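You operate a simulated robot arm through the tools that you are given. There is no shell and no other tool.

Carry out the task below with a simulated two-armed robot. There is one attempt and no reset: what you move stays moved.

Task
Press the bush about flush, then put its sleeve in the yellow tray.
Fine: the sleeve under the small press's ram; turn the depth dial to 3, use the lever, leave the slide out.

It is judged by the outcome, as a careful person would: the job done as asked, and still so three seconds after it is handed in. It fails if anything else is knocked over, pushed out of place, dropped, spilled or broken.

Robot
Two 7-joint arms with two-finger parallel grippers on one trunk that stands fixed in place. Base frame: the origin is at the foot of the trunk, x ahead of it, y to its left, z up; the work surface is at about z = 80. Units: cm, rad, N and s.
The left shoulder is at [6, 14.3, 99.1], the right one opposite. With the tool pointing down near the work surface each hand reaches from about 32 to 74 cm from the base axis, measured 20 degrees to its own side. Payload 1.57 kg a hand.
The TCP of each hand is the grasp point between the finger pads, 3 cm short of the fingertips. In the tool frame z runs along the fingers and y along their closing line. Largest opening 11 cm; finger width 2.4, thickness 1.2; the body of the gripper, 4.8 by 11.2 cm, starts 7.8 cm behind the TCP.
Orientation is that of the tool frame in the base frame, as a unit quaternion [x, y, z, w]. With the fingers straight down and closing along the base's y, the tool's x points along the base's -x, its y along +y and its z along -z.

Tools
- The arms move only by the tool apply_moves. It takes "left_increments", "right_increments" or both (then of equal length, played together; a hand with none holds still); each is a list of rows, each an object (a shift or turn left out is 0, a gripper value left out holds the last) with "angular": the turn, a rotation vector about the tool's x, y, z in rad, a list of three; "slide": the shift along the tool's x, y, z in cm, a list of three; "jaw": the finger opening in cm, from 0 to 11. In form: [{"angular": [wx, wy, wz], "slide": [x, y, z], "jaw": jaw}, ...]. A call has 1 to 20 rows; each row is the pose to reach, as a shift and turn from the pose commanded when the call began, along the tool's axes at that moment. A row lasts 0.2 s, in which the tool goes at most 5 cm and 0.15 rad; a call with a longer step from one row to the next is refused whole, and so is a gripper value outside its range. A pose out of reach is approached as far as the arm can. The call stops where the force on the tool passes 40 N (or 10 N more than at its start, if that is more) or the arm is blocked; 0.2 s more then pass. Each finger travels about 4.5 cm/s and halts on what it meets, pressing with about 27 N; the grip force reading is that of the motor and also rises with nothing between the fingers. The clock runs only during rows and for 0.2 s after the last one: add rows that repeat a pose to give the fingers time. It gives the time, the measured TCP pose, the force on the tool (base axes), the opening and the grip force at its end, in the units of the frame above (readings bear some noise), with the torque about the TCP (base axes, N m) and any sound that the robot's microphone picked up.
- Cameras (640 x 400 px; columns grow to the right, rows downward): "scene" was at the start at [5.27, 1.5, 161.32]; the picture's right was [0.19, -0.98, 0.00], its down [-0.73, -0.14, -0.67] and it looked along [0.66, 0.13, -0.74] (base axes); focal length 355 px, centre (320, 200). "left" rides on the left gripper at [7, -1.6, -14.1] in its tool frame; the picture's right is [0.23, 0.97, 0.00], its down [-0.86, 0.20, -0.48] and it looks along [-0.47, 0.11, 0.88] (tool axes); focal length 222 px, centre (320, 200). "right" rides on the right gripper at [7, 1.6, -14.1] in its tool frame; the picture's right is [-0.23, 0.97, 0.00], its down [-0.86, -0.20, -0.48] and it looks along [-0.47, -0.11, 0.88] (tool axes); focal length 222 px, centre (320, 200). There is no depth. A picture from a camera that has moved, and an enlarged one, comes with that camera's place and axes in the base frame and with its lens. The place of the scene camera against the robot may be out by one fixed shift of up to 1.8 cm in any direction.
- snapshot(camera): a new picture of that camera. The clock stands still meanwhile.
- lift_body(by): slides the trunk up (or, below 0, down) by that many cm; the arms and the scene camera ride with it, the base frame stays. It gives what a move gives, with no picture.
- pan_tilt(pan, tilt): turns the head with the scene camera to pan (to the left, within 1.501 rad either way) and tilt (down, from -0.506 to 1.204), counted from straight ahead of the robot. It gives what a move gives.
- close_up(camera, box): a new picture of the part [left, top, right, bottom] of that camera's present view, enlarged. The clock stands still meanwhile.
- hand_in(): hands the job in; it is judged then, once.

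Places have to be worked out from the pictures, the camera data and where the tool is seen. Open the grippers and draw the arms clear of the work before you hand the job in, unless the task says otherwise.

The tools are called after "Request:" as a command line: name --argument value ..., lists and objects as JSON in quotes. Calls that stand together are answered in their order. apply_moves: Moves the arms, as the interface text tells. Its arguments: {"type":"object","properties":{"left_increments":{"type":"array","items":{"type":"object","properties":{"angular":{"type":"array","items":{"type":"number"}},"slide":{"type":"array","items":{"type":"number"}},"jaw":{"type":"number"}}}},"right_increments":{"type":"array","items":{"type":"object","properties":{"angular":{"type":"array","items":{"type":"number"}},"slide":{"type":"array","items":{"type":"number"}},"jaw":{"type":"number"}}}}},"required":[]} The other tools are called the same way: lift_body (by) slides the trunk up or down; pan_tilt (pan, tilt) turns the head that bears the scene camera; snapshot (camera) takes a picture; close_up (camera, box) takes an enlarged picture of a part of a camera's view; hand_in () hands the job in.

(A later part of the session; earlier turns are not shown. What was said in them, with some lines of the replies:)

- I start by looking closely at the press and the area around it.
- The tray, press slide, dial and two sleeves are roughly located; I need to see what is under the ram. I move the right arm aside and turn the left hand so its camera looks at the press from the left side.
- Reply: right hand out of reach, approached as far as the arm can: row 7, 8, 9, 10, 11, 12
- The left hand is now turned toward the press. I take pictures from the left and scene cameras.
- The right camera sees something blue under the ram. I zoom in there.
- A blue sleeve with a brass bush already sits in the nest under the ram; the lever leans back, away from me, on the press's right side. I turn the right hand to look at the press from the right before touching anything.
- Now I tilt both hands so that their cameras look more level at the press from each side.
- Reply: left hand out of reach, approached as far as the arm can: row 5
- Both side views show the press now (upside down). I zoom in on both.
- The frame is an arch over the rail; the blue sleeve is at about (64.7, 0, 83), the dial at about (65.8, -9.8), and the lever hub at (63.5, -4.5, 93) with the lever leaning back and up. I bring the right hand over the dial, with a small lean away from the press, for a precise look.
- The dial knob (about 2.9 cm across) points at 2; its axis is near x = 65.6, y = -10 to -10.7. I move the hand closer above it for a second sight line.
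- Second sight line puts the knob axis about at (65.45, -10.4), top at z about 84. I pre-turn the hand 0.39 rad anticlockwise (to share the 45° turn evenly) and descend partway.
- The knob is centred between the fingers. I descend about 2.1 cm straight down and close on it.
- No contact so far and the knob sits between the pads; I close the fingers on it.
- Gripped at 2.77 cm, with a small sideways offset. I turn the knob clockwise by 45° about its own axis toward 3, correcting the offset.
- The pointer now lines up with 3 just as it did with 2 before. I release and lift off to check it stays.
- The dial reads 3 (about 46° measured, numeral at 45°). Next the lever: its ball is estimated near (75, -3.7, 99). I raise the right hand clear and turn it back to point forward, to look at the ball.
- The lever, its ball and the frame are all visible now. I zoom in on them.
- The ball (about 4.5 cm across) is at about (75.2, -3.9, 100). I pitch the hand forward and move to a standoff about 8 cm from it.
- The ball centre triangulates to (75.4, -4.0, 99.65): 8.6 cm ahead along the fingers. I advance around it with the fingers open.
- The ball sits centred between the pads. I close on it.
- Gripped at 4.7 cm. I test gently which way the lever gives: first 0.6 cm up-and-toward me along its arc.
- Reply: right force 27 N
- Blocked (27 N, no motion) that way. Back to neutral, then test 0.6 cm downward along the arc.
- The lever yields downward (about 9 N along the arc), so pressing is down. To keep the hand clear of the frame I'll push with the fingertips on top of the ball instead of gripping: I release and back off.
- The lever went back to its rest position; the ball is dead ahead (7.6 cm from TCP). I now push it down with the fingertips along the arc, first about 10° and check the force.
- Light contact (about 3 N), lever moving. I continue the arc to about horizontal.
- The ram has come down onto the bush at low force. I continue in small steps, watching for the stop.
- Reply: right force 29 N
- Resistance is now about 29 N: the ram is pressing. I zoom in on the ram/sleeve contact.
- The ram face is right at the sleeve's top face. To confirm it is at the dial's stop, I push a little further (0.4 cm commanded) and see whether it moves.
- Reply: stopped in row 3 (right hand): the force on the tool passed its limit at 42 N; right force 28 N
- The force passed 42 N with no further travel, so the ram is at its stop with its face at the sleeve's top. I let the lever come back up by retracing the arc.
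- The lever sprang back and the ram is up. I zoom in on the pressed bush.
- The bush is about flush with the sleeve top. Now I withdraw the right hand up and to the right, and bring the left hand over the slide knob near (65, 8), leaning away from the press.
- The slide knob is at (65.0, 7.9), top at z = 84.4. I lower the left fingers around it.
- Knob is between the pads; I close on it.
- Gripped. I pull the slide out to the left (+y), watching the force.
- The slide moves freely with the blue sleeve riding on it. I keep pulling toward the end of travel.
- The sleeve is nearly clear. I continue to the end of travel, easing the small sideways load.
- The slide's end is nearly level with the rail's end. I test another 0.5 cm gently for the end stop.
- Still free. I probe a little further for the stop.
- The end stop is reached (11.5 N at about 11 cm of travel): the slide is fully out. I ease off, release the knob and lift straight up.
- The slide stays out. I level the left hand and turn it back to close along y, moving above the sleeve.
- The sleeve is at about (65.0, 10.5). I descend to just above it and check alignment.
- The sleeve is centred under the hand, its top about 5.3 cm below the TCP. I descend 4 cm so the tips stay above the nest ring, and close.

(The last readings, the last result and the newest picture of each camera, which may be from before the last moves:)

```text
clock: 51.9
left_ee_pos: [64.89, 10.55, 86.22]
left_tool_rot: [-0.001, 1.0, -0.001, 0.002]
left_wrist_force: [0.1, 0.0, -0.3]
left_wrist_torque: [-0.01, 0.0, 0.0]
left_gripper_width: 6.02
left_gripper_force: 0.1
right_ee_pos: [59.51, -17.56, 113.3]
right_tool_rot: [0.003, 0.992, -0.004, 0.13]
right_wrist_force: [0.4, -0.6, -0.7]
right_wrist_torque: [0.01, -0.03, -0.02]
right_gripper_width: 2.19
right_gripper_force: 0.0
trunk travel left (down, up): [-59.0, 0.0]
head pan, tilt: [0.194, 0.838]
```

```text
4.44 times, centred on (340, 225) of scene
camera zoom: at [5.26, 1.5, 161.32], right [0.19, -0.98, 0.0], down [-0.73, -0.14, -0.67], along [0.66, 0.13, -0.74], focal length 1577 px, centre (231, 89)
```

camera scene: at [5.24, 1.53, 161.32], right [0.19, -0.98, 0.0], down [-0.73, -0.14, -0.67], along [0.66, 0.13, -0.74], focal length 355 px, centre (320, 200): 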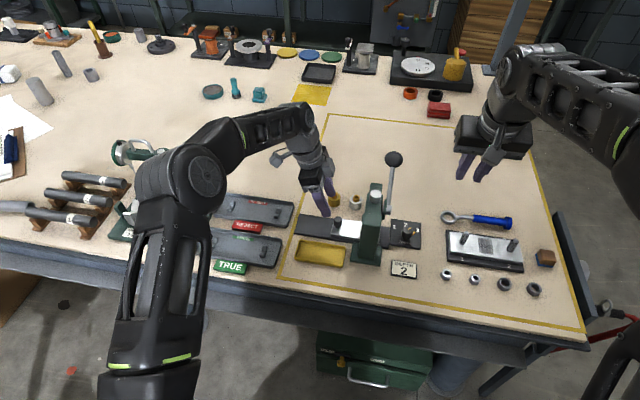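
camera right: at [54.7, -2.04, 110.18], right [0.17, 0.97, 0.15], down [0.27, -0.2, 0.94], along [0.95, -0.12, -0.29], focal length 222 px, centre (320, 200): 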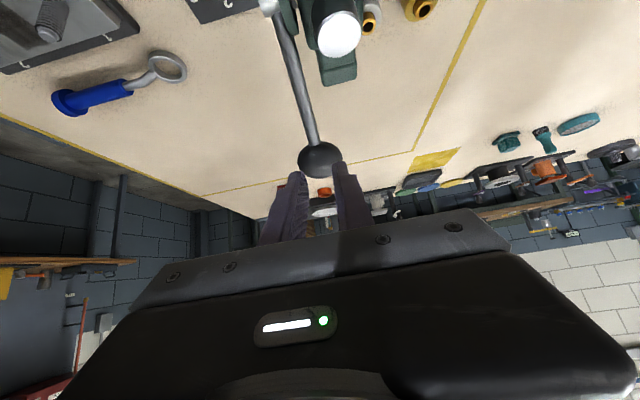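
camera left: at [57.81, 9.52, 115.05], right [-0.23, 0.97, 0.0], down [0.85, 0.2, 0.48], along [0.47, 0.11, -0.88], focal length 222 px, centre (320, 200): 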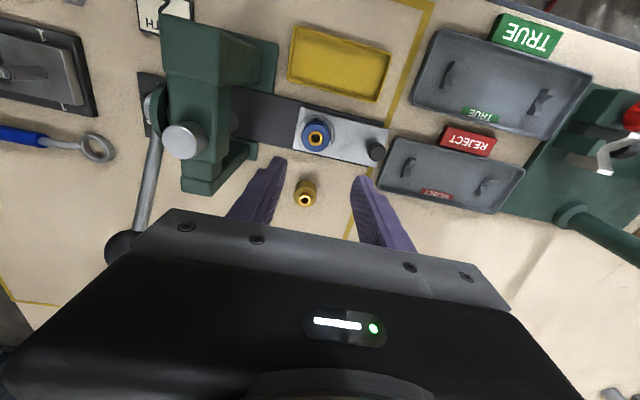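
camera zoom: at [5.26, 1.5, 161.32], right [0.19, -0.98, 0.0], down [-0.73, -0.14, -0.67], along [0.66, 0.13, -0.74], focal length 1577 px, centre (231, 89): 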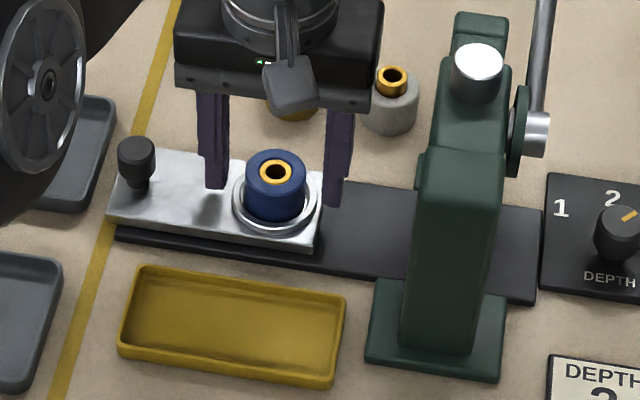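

Centred, with 1.7 cm of overlap. I close on the sleeve.

Request:
apply_moves --left_increments '[{"jaw": 4.5}, {"jaw": 3.5}, {"jaw": 2.8}, {"jaw": 2.8}, {"jaw": 2.8}]'

Request:
close_up --camera "left" --box '[230, 90, 410, 250]'

```text
clock: 53.1
left_ee_pos: [64.89, 10.5, 86.31]
left_tool_rot: [-0.001, 1.0, -0.001, 0.002]
left_wrist_force: [-0.6, 0.2, 0.6]
left_wrist_torque: [0.09, 0.01, 0.0]
left_gripper_width: 3.72
left_gripper_force: 27.2
right_ee_pos: [59.46, -17.59, 113.14]
right_tool_rot: [0.004, 0.991, -0.004, 0.131]
right_wrist_force: [0.0, 1.1, 0.9]
right_wrist_torque: [0.0, 0.03, 0.04]
right_gripper_width: 2.21
right_gripper_force: 0.0
trunk travel left (down, up): [-59.0, 0.0]
head pan, tilt: [0.194, 0.838]
```

```text
2.50 times, centred on (320, 170) of left
camera zoom: at [57.82, 8.89, 100.39], right [-0.23, 0.97, 0.0], down [0.85, 0.2, 0.48], along [0.47, 0.11, -0.88], focal length 555 px, centre (320, 275)
```

zoom: 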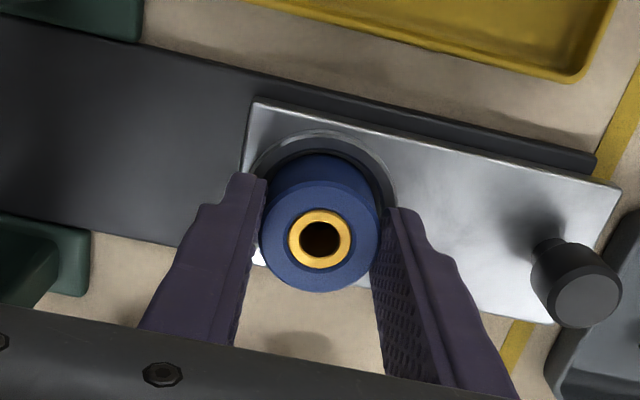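

Gripped at 3.72 cm. I lift it straight up out of the nest.

Request:
apply_moves --left_increments '[{"slide": [0, 0, -0.5]}, {"slide": [0, 0, -1.0]}, {"slide": [0, 0, -2.0]}, {"slide": [0, 0, -3.5]}, {"slide": [0, 0, -5.0]}, {"slide": [0, 0, -6.0]}, {"slide": [0, 0, -6.0]}]'

Request:
snapshot --camera "left"

Request:
close_up --camera "scene" --box '[270, 160, 430, 290]'

```text
clock: 54.7
left_ee_pos: [65.03, 10.44, 92.19]
left_tool_rot: [-0.001, 1.0, -0.001, 0.001]
left_wrist_force: [0.3, -0.4, -1.9]
left_wrist_torque: [0.02, -0.02, 0.0]
left_gripper_width: 3.69
left_gripper_force: 27.3
right_ee_pos: [59.48, -17.68, 113.31]
right_tool_rot: [0.003, 0.992, -0.004, 0.13]
right_wrist_force: [-0.4, 0.1, 0.5]
right_wrist_torque: [0.04, -0.01, -0.01]
right_gripper_width: 2.21
right_gripper_force: 0.1
trunk travel left (down, up): [-59.0, 0.0]
head pan, tilt: [0.194, 0.838]
```

```text
taken
camera left: at [57.89, 8.83, 106.36], right [-0.23, 0.97, 0.0], down [0.85, 0.2, 0.48], along [0.47, 0.11, -0.88], focal length 222 px, centre (320, 200)
```

left: 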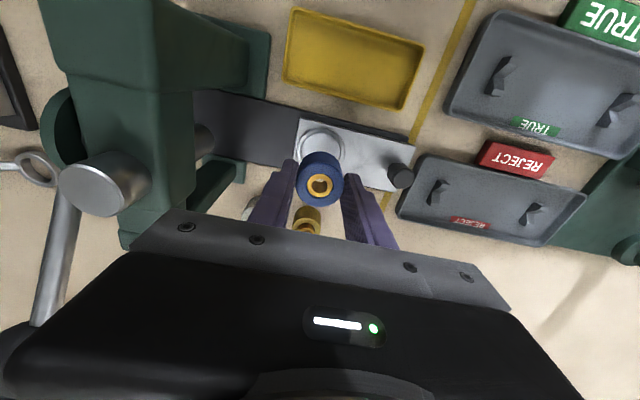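

```text
3.08 times, centred on (350, 225) of scene
camera zoom: at [5.31, 1.5, 161.32], right [0.19, -0.98, 0.0], down [-0.73, -0.14, -0.67], along [0.66, 0.13, -0.74], focal length 1092 px, centre (228, 123)
```

zoom: 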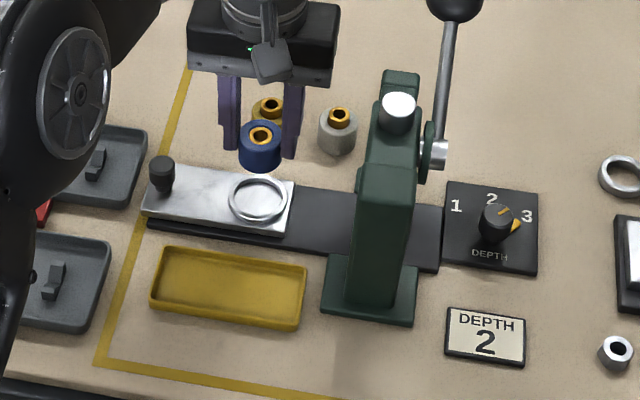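

The sleeve is securely lifted. The tray spans about x 53.1–58.6, y 5.4–17.5; I carry the sleeve over its centre (55.9, 11.5).

Request:
apply_moves --left_increments '[{"slide": [1.5, 0.2, 0]}, {"slide": [3.5, 0.45, 0]}, {"slide": [5.5, 0.7, 0]}, {"slide": [7.5, 0.9, 0]}, {"slide": [9.1, 1.05, 0]}, {"slide": [9.1, 1.05, 1.5]}, {"slide": [9.1, 1.05, 3.0]}, {"slide": [9.1, 1.05, 3.0]}]'

Request:
snapshot --camera "left"

Request:
close_up --camera "scene" --box '[270, 180, 400, 290]'

```text
clock: 56.5
left_ee_pos: [55.96, 11.62, 89.33]
left_tool_rot: [-0.001, 1.0, 0.0, 0.002]
left_wrist_force: [0.6, -0.8, -1.4]
left_wrist_torque: [0.02, 0.02, -0.01]
left_gripper_width: 3.69
left_gripper_force: 26.9
right_ee_pos: [59.49, -17.61, 113.24]
right_tool_rot: [0.003, 0.991, -0.003, 0.131]
right_wrist_force: [-0.6, -0.3, -0.6]
right_wrist_torque: [-0.02, 0.01, -0.01]
right_gripper_width: 2.22
right_gripper_force: 0.1
trunk travel left (down, up): [-59.0, 0.0]
head pan, tilt: [0.194, 0.838]
```

```text
taken
camera left: at [48.77, 10.0, 103.36], right [-0.23, 0.97, 0.0], down [0.85, 0.2, 0.48], along [0.47, 0.11, -0.88], focal length 222 px, centre (320, 200)
```

left: 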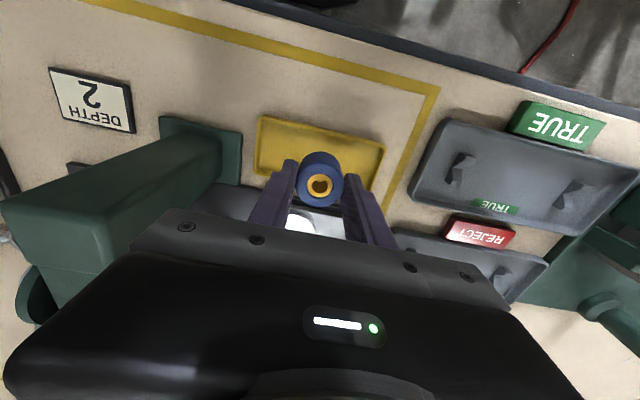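

```text
3.64 times, centred on (335, 235) of scene
camera zoom: at [5.29, 1.5, 161.32], right [0.19, -0.98, 0.0], down [-0.73, -0.14, -0.67], along [0.66, 0.13, -0.74], focal length 1290 px, centre (266, 73)
```

zoom: 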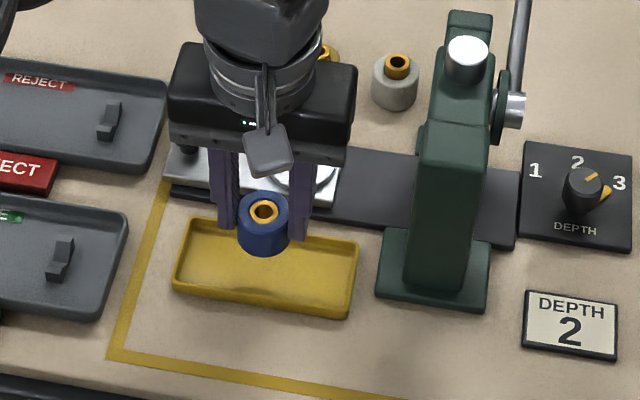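

The sleeve is over the tray centre. I lower to just above the expected floor contact.

Request:
apply_moves --left_increments '[{"slide": [0.05, -0.2, 1.2]}, {"slide": [0.05, -0.2, 2.4]}, {"slide": [0.05, -0.2, 3.2]}, {"slide": [0.05, -0.2, 3.7]}, {"slide": [0.05, -0.2, 3.7]}]'

Request:
close_up --camera "scene" --box '[280, 210, 380, 290]'

```text
clock: 57.7
left_ee_pos: [55.81, 11.37, 85.58]
left_tool_rot: [-0.001, 1.0, -0.001, 0.002]
left_wrist_force: [-1.0, -0.2, -1.6]
left_wrist_torque: [0.0, 0.0, -0.02]
left_gripper_width: 3.71
left_gripper_force: 27.2
right_ee_pos: [59.56, -17.7, 113.33]
right_tool_rot: [0.003, 0.992, -0.004, 0.13]
right_wrist_force: [0.1, 0.3, 0.8]
right_wrist_torque: [0.04, -0.01, -0.04]
right_gripper_width: 2.18
right_gripper_force: 0.1
trunk travel left (down, up): [-59.0, 0.0]
head pan, tilt: [0.194, 0.838]
```

```text
5.00 times, centred on (330, 250) of scene
camera zoom: at [5.29, 1.5, 161.32], right [0.19, -0.98, 0.0], down [-0.73, -0.14, -0.67], along [0.66, 0.13, -0.74], focal length 1774 px, centre (270, -50)
```

zoom: 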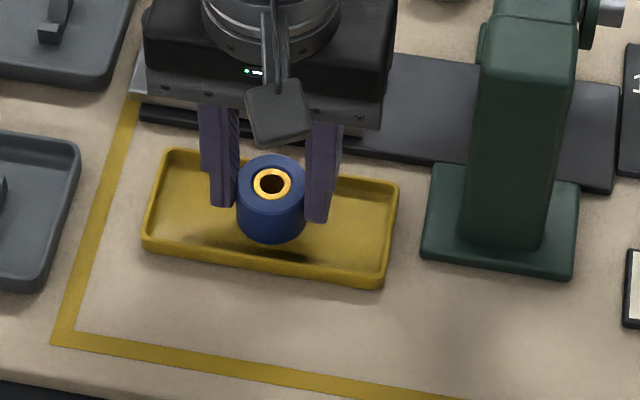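

Close above the floor, no contact yet. I lower in 0.15 cm steps while watching the force.

Request:
apply_moves --left_increments '[{"slide": [0, 0, 0.15]}, {"slide": [0, 0, 0.3]}, {"slide": [0, 0, 0.45]}, {"slide": [0, 0, 0.45]}]'

```text
clock: 58.7
left_ee_pos: [55.79, 11.29, 85.12]
left_tool_rot: [-0.001, 1.0, 0.0, 0.003]
left_wrist_force: [-1.1, -0.6, -1.3]
left_wrist_torque: [0.05, -0.01, -0.02]
left_gripper_width: 3.7
left_gripper_force: 26.8
right_ee_pos: [59.56, -17.59, 113.13]
right_tool_rot: [0.003, 0.991, -0.003, 0.131]
right_wrist_force: [0.2, -0.1, 0.6]
right_wrist_torque: [0.01, 0.01, -0.02]
right_gripper_width: 2.2
right_gripper_force: 0.0
trunk travel left (down, up): [-59.0, 0.0]
head pan, tilt: [0.194, 0.838]
```

Still carrying the weight, no contact; I continue down.

Request:
apply_moves --left_increments '[{"slide": [0, 0, 0.12]}, {"slide": [0, 0, 0.24]}, {"slide": [0, 0, 0.36]}, {"slide": [0, 0, 0.36]}]'

Request:
close_up --camera "scene" --box '[280, 210, 380, 290]'

```text
clock: 59.7
left_ee_pos: [55.93, 11.3, 84.77]
left_tool_rot: [-0.001, 1.0, -0.001, 0.002]
left_wrist_force: [-0.2, 0.9, -2.6]
left_wrist_torque: [0.02, 0.0, -0.01]
left_gripper_width: 3.7
left_gripper_force: 26.5
right_ee_pos: [59.61, -17.67, 113.19]
right_tool_rot: [0.004, 0.991, -0.004, 0.131]
right_wrist_force: [0.2, 0.2, 0.4]
right_wrist_torque: [0.02, 0.01, 0.0]
right_gripper_width: 2.19
right_gripper_force: 0.1
trunk travel left (down, up): [-59.0, 0.0]
head pan, tilt: [0.194, 0.838]
```

```text
5.00 times, centred on (330, 250) of scene
camera zoom: at [5.29, 1.5, 161.32], right [0.19, -0.98, 0.0], down [-0.73, -0.14, -0.67], along [0.66, 0.13, -0.74], focal length 1774 px, centre (270, -50)
```

zoom: 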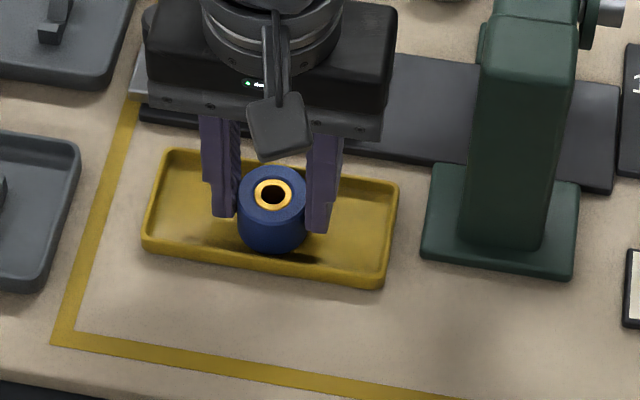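

Still hanging freely; the gap is shrinking. I go on in 0.12 cm steps.

Request:
apply_moves --left_increments '[{"slide": [0, 0, 0.12]}, {"slide": [0, 0, 0.24]}, {"slide": [0, 0, 0.36]}, {"slide": [0, 0, 0.36]}]'

```text
clock: 60.7
left_ee_pos: [55.8, 11.22, 84.67]
left_tool_rot: [-0.001, 1.0, -0.001, 0.004]
left_wrist_force: [-1.2, 1.1, 24.5]
left_wrist_torque: [0.31, 0.29, 0.07]
left_gripper_width: 3.72
left_gripper_force: 27.0
right_ee_pos: [59.37, -17.63, 113.28]
right_tool_rot: [0.003, 0.991, -0.004, 0.132]
right_wrist_force: [0.0, -0.5, -0.6]
right_wrist_torque: [0.02, -0.01, -0.05]
right_gripper_width: 2.2
right_gripper_force: 0.1
trunk travel left (down, up): [-59.0, 0.0]
head pan, tilt: [0.194, 0.838]
```

Contact with the tray floor (24.5 N). I ease back up to relieve the load, then open the fingers and rise straight up.

Request:
apply_moves --left_increments '[{"slide": [0, 0, -0.15]}, {"slide": [0, 0, -0.28]}, {"slide": [0, 0, -0.28]}]'

```text
clock: 61.5
left_ee_pos: [55.85, 11.34, 84.63]
left_tool_rot: [-0.001, 1.0, 0.0, 0.003]
left_wrist_force: [4.1, 0.5, 7.9]
left_wrist_torque: [0.1, -0.33, 0.0]
left_gripper_width: 3.72
left_gripper_force: 27.0
right_ee_pos: [59.53, -17.71, 113.24]
right_tool_rot: [0.003, 0.991, -0.004, 0.13]
right_wrist_force: [0.0, -0.4, 0.4]
right_wrist_torque: [0.0, 0.0, 0.0]
right_gripper_width: 2.19
right_gripper_force: 0.0
trunk travel left (down, up): [-59.0, 0.0]
head pan, tilt: [0.194, 0.838]
```

The load is down to about 8 N, so the sleeve is standing on the tray floor. I open and lift clear.

Request:
apply_moves --left_increments '[{"slide": [0, 0, -0.03], "jaw": 4.2}, {"slide": [0, 0, -0.03], "jaw": 4.8}, {"slide": [0, 0, -0.03], "jaw": 5.4}, {"slide": [0, 0, -0.03], "jaw": 5.4}, {"slide": [0, 0, -1.0], "jaw": 5.4}, {"slide": [0, 0, -2.5], "jaw": 5.4}, {"slide": [0, 0, -5.0], "jaw": 5.4}, {"slide": [0, 0, -8.0], "jaw": 5.4}, {"slide": [0, 0, -8.0], "jaw": 5.4}]'

Request:
snapshot --camera "left"

Request:
close_up --camera "scene" --box '[270, 180, 400, 290]'

```text
clock: 63.5
left_ee_pos: [55.86, 11.4, 92.61]
left_tool_rot: [-0.001, 1.0, 0.0, 0.002]
left_wrist_force: [0.6, 0.1, 0.4]
left_wrist_torque: [0.02, 0.01, -0.02]
left_gripper_width: 5.41
left_gripper_force: 0.0
right_ee_pos: [59.56, -17.67, 113.14]
right_tool_rot: [0.002, 0.992, -0.003, 0.129]
right_wrist_force: [-0.5, -0.1, -0.4]
right_wrist_torque: [-0.02, 0.04, 0.03]
right_gripper_width: 2.21
right_gripper_force: 0.1
trunk travel left (down, up): [-59.0, 0.0]
head pan, tilt: [0.194, 0.838]
```

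```text
taken
camera left: at [48.76, 9.71, 106.68], right [-0.23, 0.97, 0.0], down [0.85, 0.2, 0.48], along [0.47, 0.11, -0.88], focal length 222 px, centre (320, 200)
```

left: 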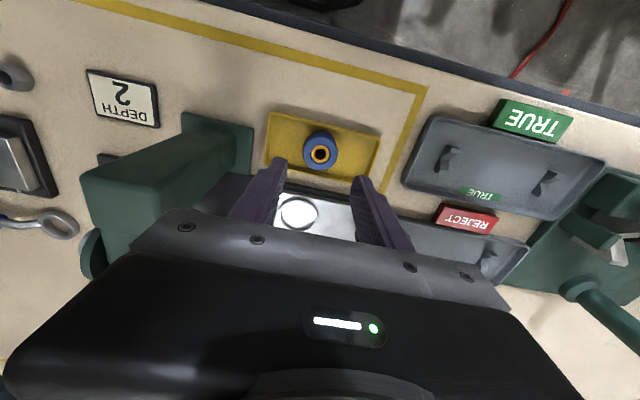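

```text
3.64 times, centred on (335, 235) of scene
camera zoom: at [5.31, 1.5, 161.32], right [0.19, -0.98, 0.0], down [-0.73, -0.14, -0.67], along [0.66, 0.13, -0.74], focal length 1290 px, centre (266, 73)
```

zoom: 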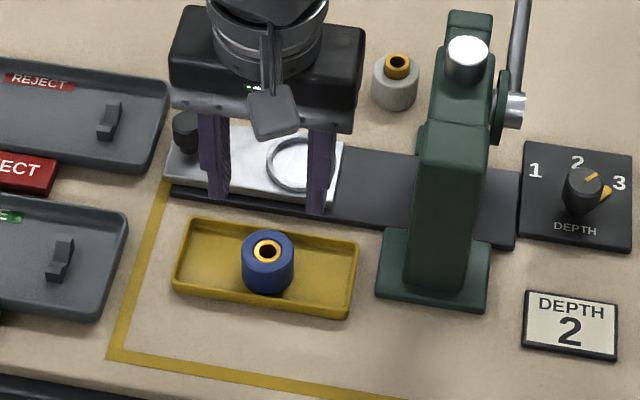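

The sleeve stands upright in the tray. I check the bush close up, then withdraw both arms and open the grippers.

Request:
close_up --camera "left" --box '[295, 125, 345, 175]'

Request:
apply_moves --left_increments '[{"slide": [0, 0, -4], "jaw": 7}, {"slide": [0, 0, -8], "jaw": 9}, {"slide": [1.0, 1.5, -12], "jaw": 11}, {"slide": [3, 4, -15], "jaw": 11}, {"slide": [5, 7, -18], "jaw": 11}, {"slide": [7, 10, -21], "jaw": 11}, {"slide": [7.4, 10.6, -24], "jaw": 11}, {"slide": [7.4, 10.6, -24], "jaw": 11}]' --right_increments '[{"slide": [1, 0, -0.5], "jaw": 4}, {"slide": [2.5, 0.5, -1], "jaw": 6}, {"slide": [4, 1, -1.5], "jaw": 8}, {"slide": [5.5, 1.5, -2], "jaw": 10}, {"slide": [7, 2, -2], "jaw": 11}, {"slide": [8, 2, -2], "jaw": 11}, {"slide": [8, 2, -2], "jaw": 11}, {"slide": [8, 2, -2], "jaw": 11}]'

Request:
snapshot --camera "scene"

Request:
close_up --camera "scene" --box '[270, 150, 430, 290]'

```text
8.00 times, centred on (320, 150) of left
camera zoom: at [48.76, 9.71, 106.68], right [-0.23, 0.97, 0.0], down [0.85, 0.2, 0.48], along [0.47, 0.11, -0.88], focal length 1777 px, centre (320, 600)
```

zoom: 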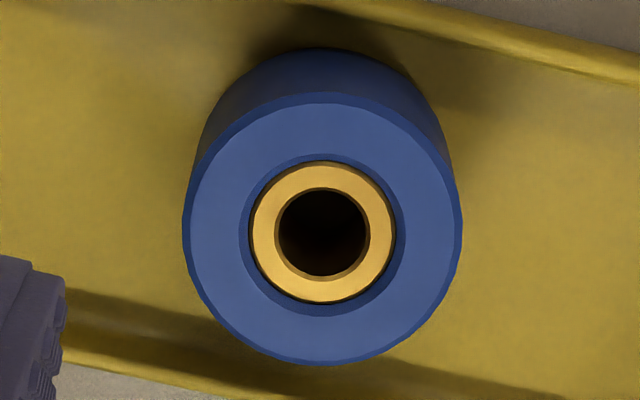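

```text
clock: 65.3
left_ee_pos: [48.34, 22.01, 116.61]
left_tool_rot: [0.0, 1.0, -0.001, 0.002]
left_wrist_force: [0.2, 0.1, 0.4]
left_wrist_torque: [0.04, -0.01, 0.02]
left_gripper_width: 11.01
left_gripper_force: 0.1
right_ee_pos: [51.31, -15.56, 113.2]
right_tool_rot: [0.003, 0.991, -0.004, 0.131]
right_wrist_force: [0.0, -0.5, -0.3]
right_wrist_torque: [-0.01, -0.04, -0.01]
right_gripper_width: 11.01
right_gripper_force: 0.0
trunk travel left (down, up): [-59.0, 0.0]
head pan, tilt: [0.194, 0.838]
```

```text
taken
camera scene: at [5.25, 1.52, 161.32], right [0.19, -0.98, 0.0], down [-0.73, -0.14, -0.67], along [0.66, 0.13, -0.74], focal length 355 px, centre (320, 200)
```

scene: 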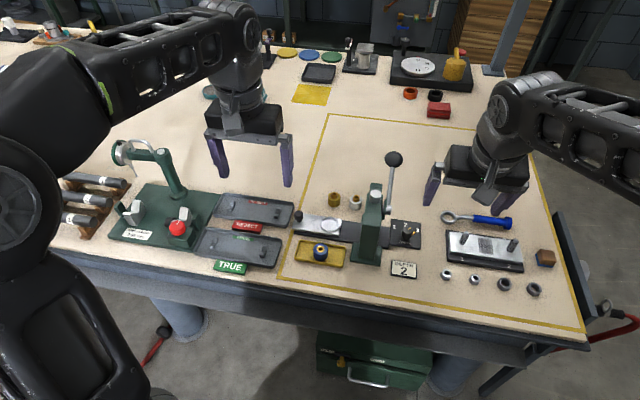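

```text
2.86 times, centred on (350, 220) of scene
camera zoom: at [5.25, 1.52, 161.32], right [0.19, -0.98, 0.0], down [-0.73, -0.14, -0.67], along [0.66, 0.13, -0.74], focal length 1014 px, centre (234, 143)
```

zoom: 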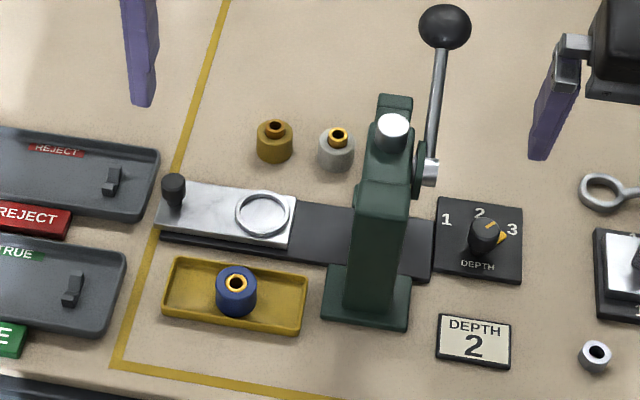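

The bush face is within about 1 mm of the sleeve's top and the sleeve stands upright in the yellow tray. The dial is on 3, the lever is back up and the slide is fully out. The two spare sleeves look undisturbed, both grippers are open and the arms are clear, so I hand in.

Request:
hand_in

```text
The job is handed in.
```

The bush is pressed flush and its blue sleeve is standing upright in the yellow tray. I've handed the job in.

- **Press:** I turned the depth dial from 2 to 3 and pushed the lever down until the ram stopped. The bush face measured within about 1 mm of the sleeve's top. The lever sprang back up by itself.
- **Slide:** I pulled it out to its end stop, about 11 cm, and left it there.
- **Rest of the bench:** Nothing else looks moved, including the two spare sleeves behind the press. Both grippers are open and the arms are clear.

The card beside the press reads "DEPTH 2". I used 3, as you asked.
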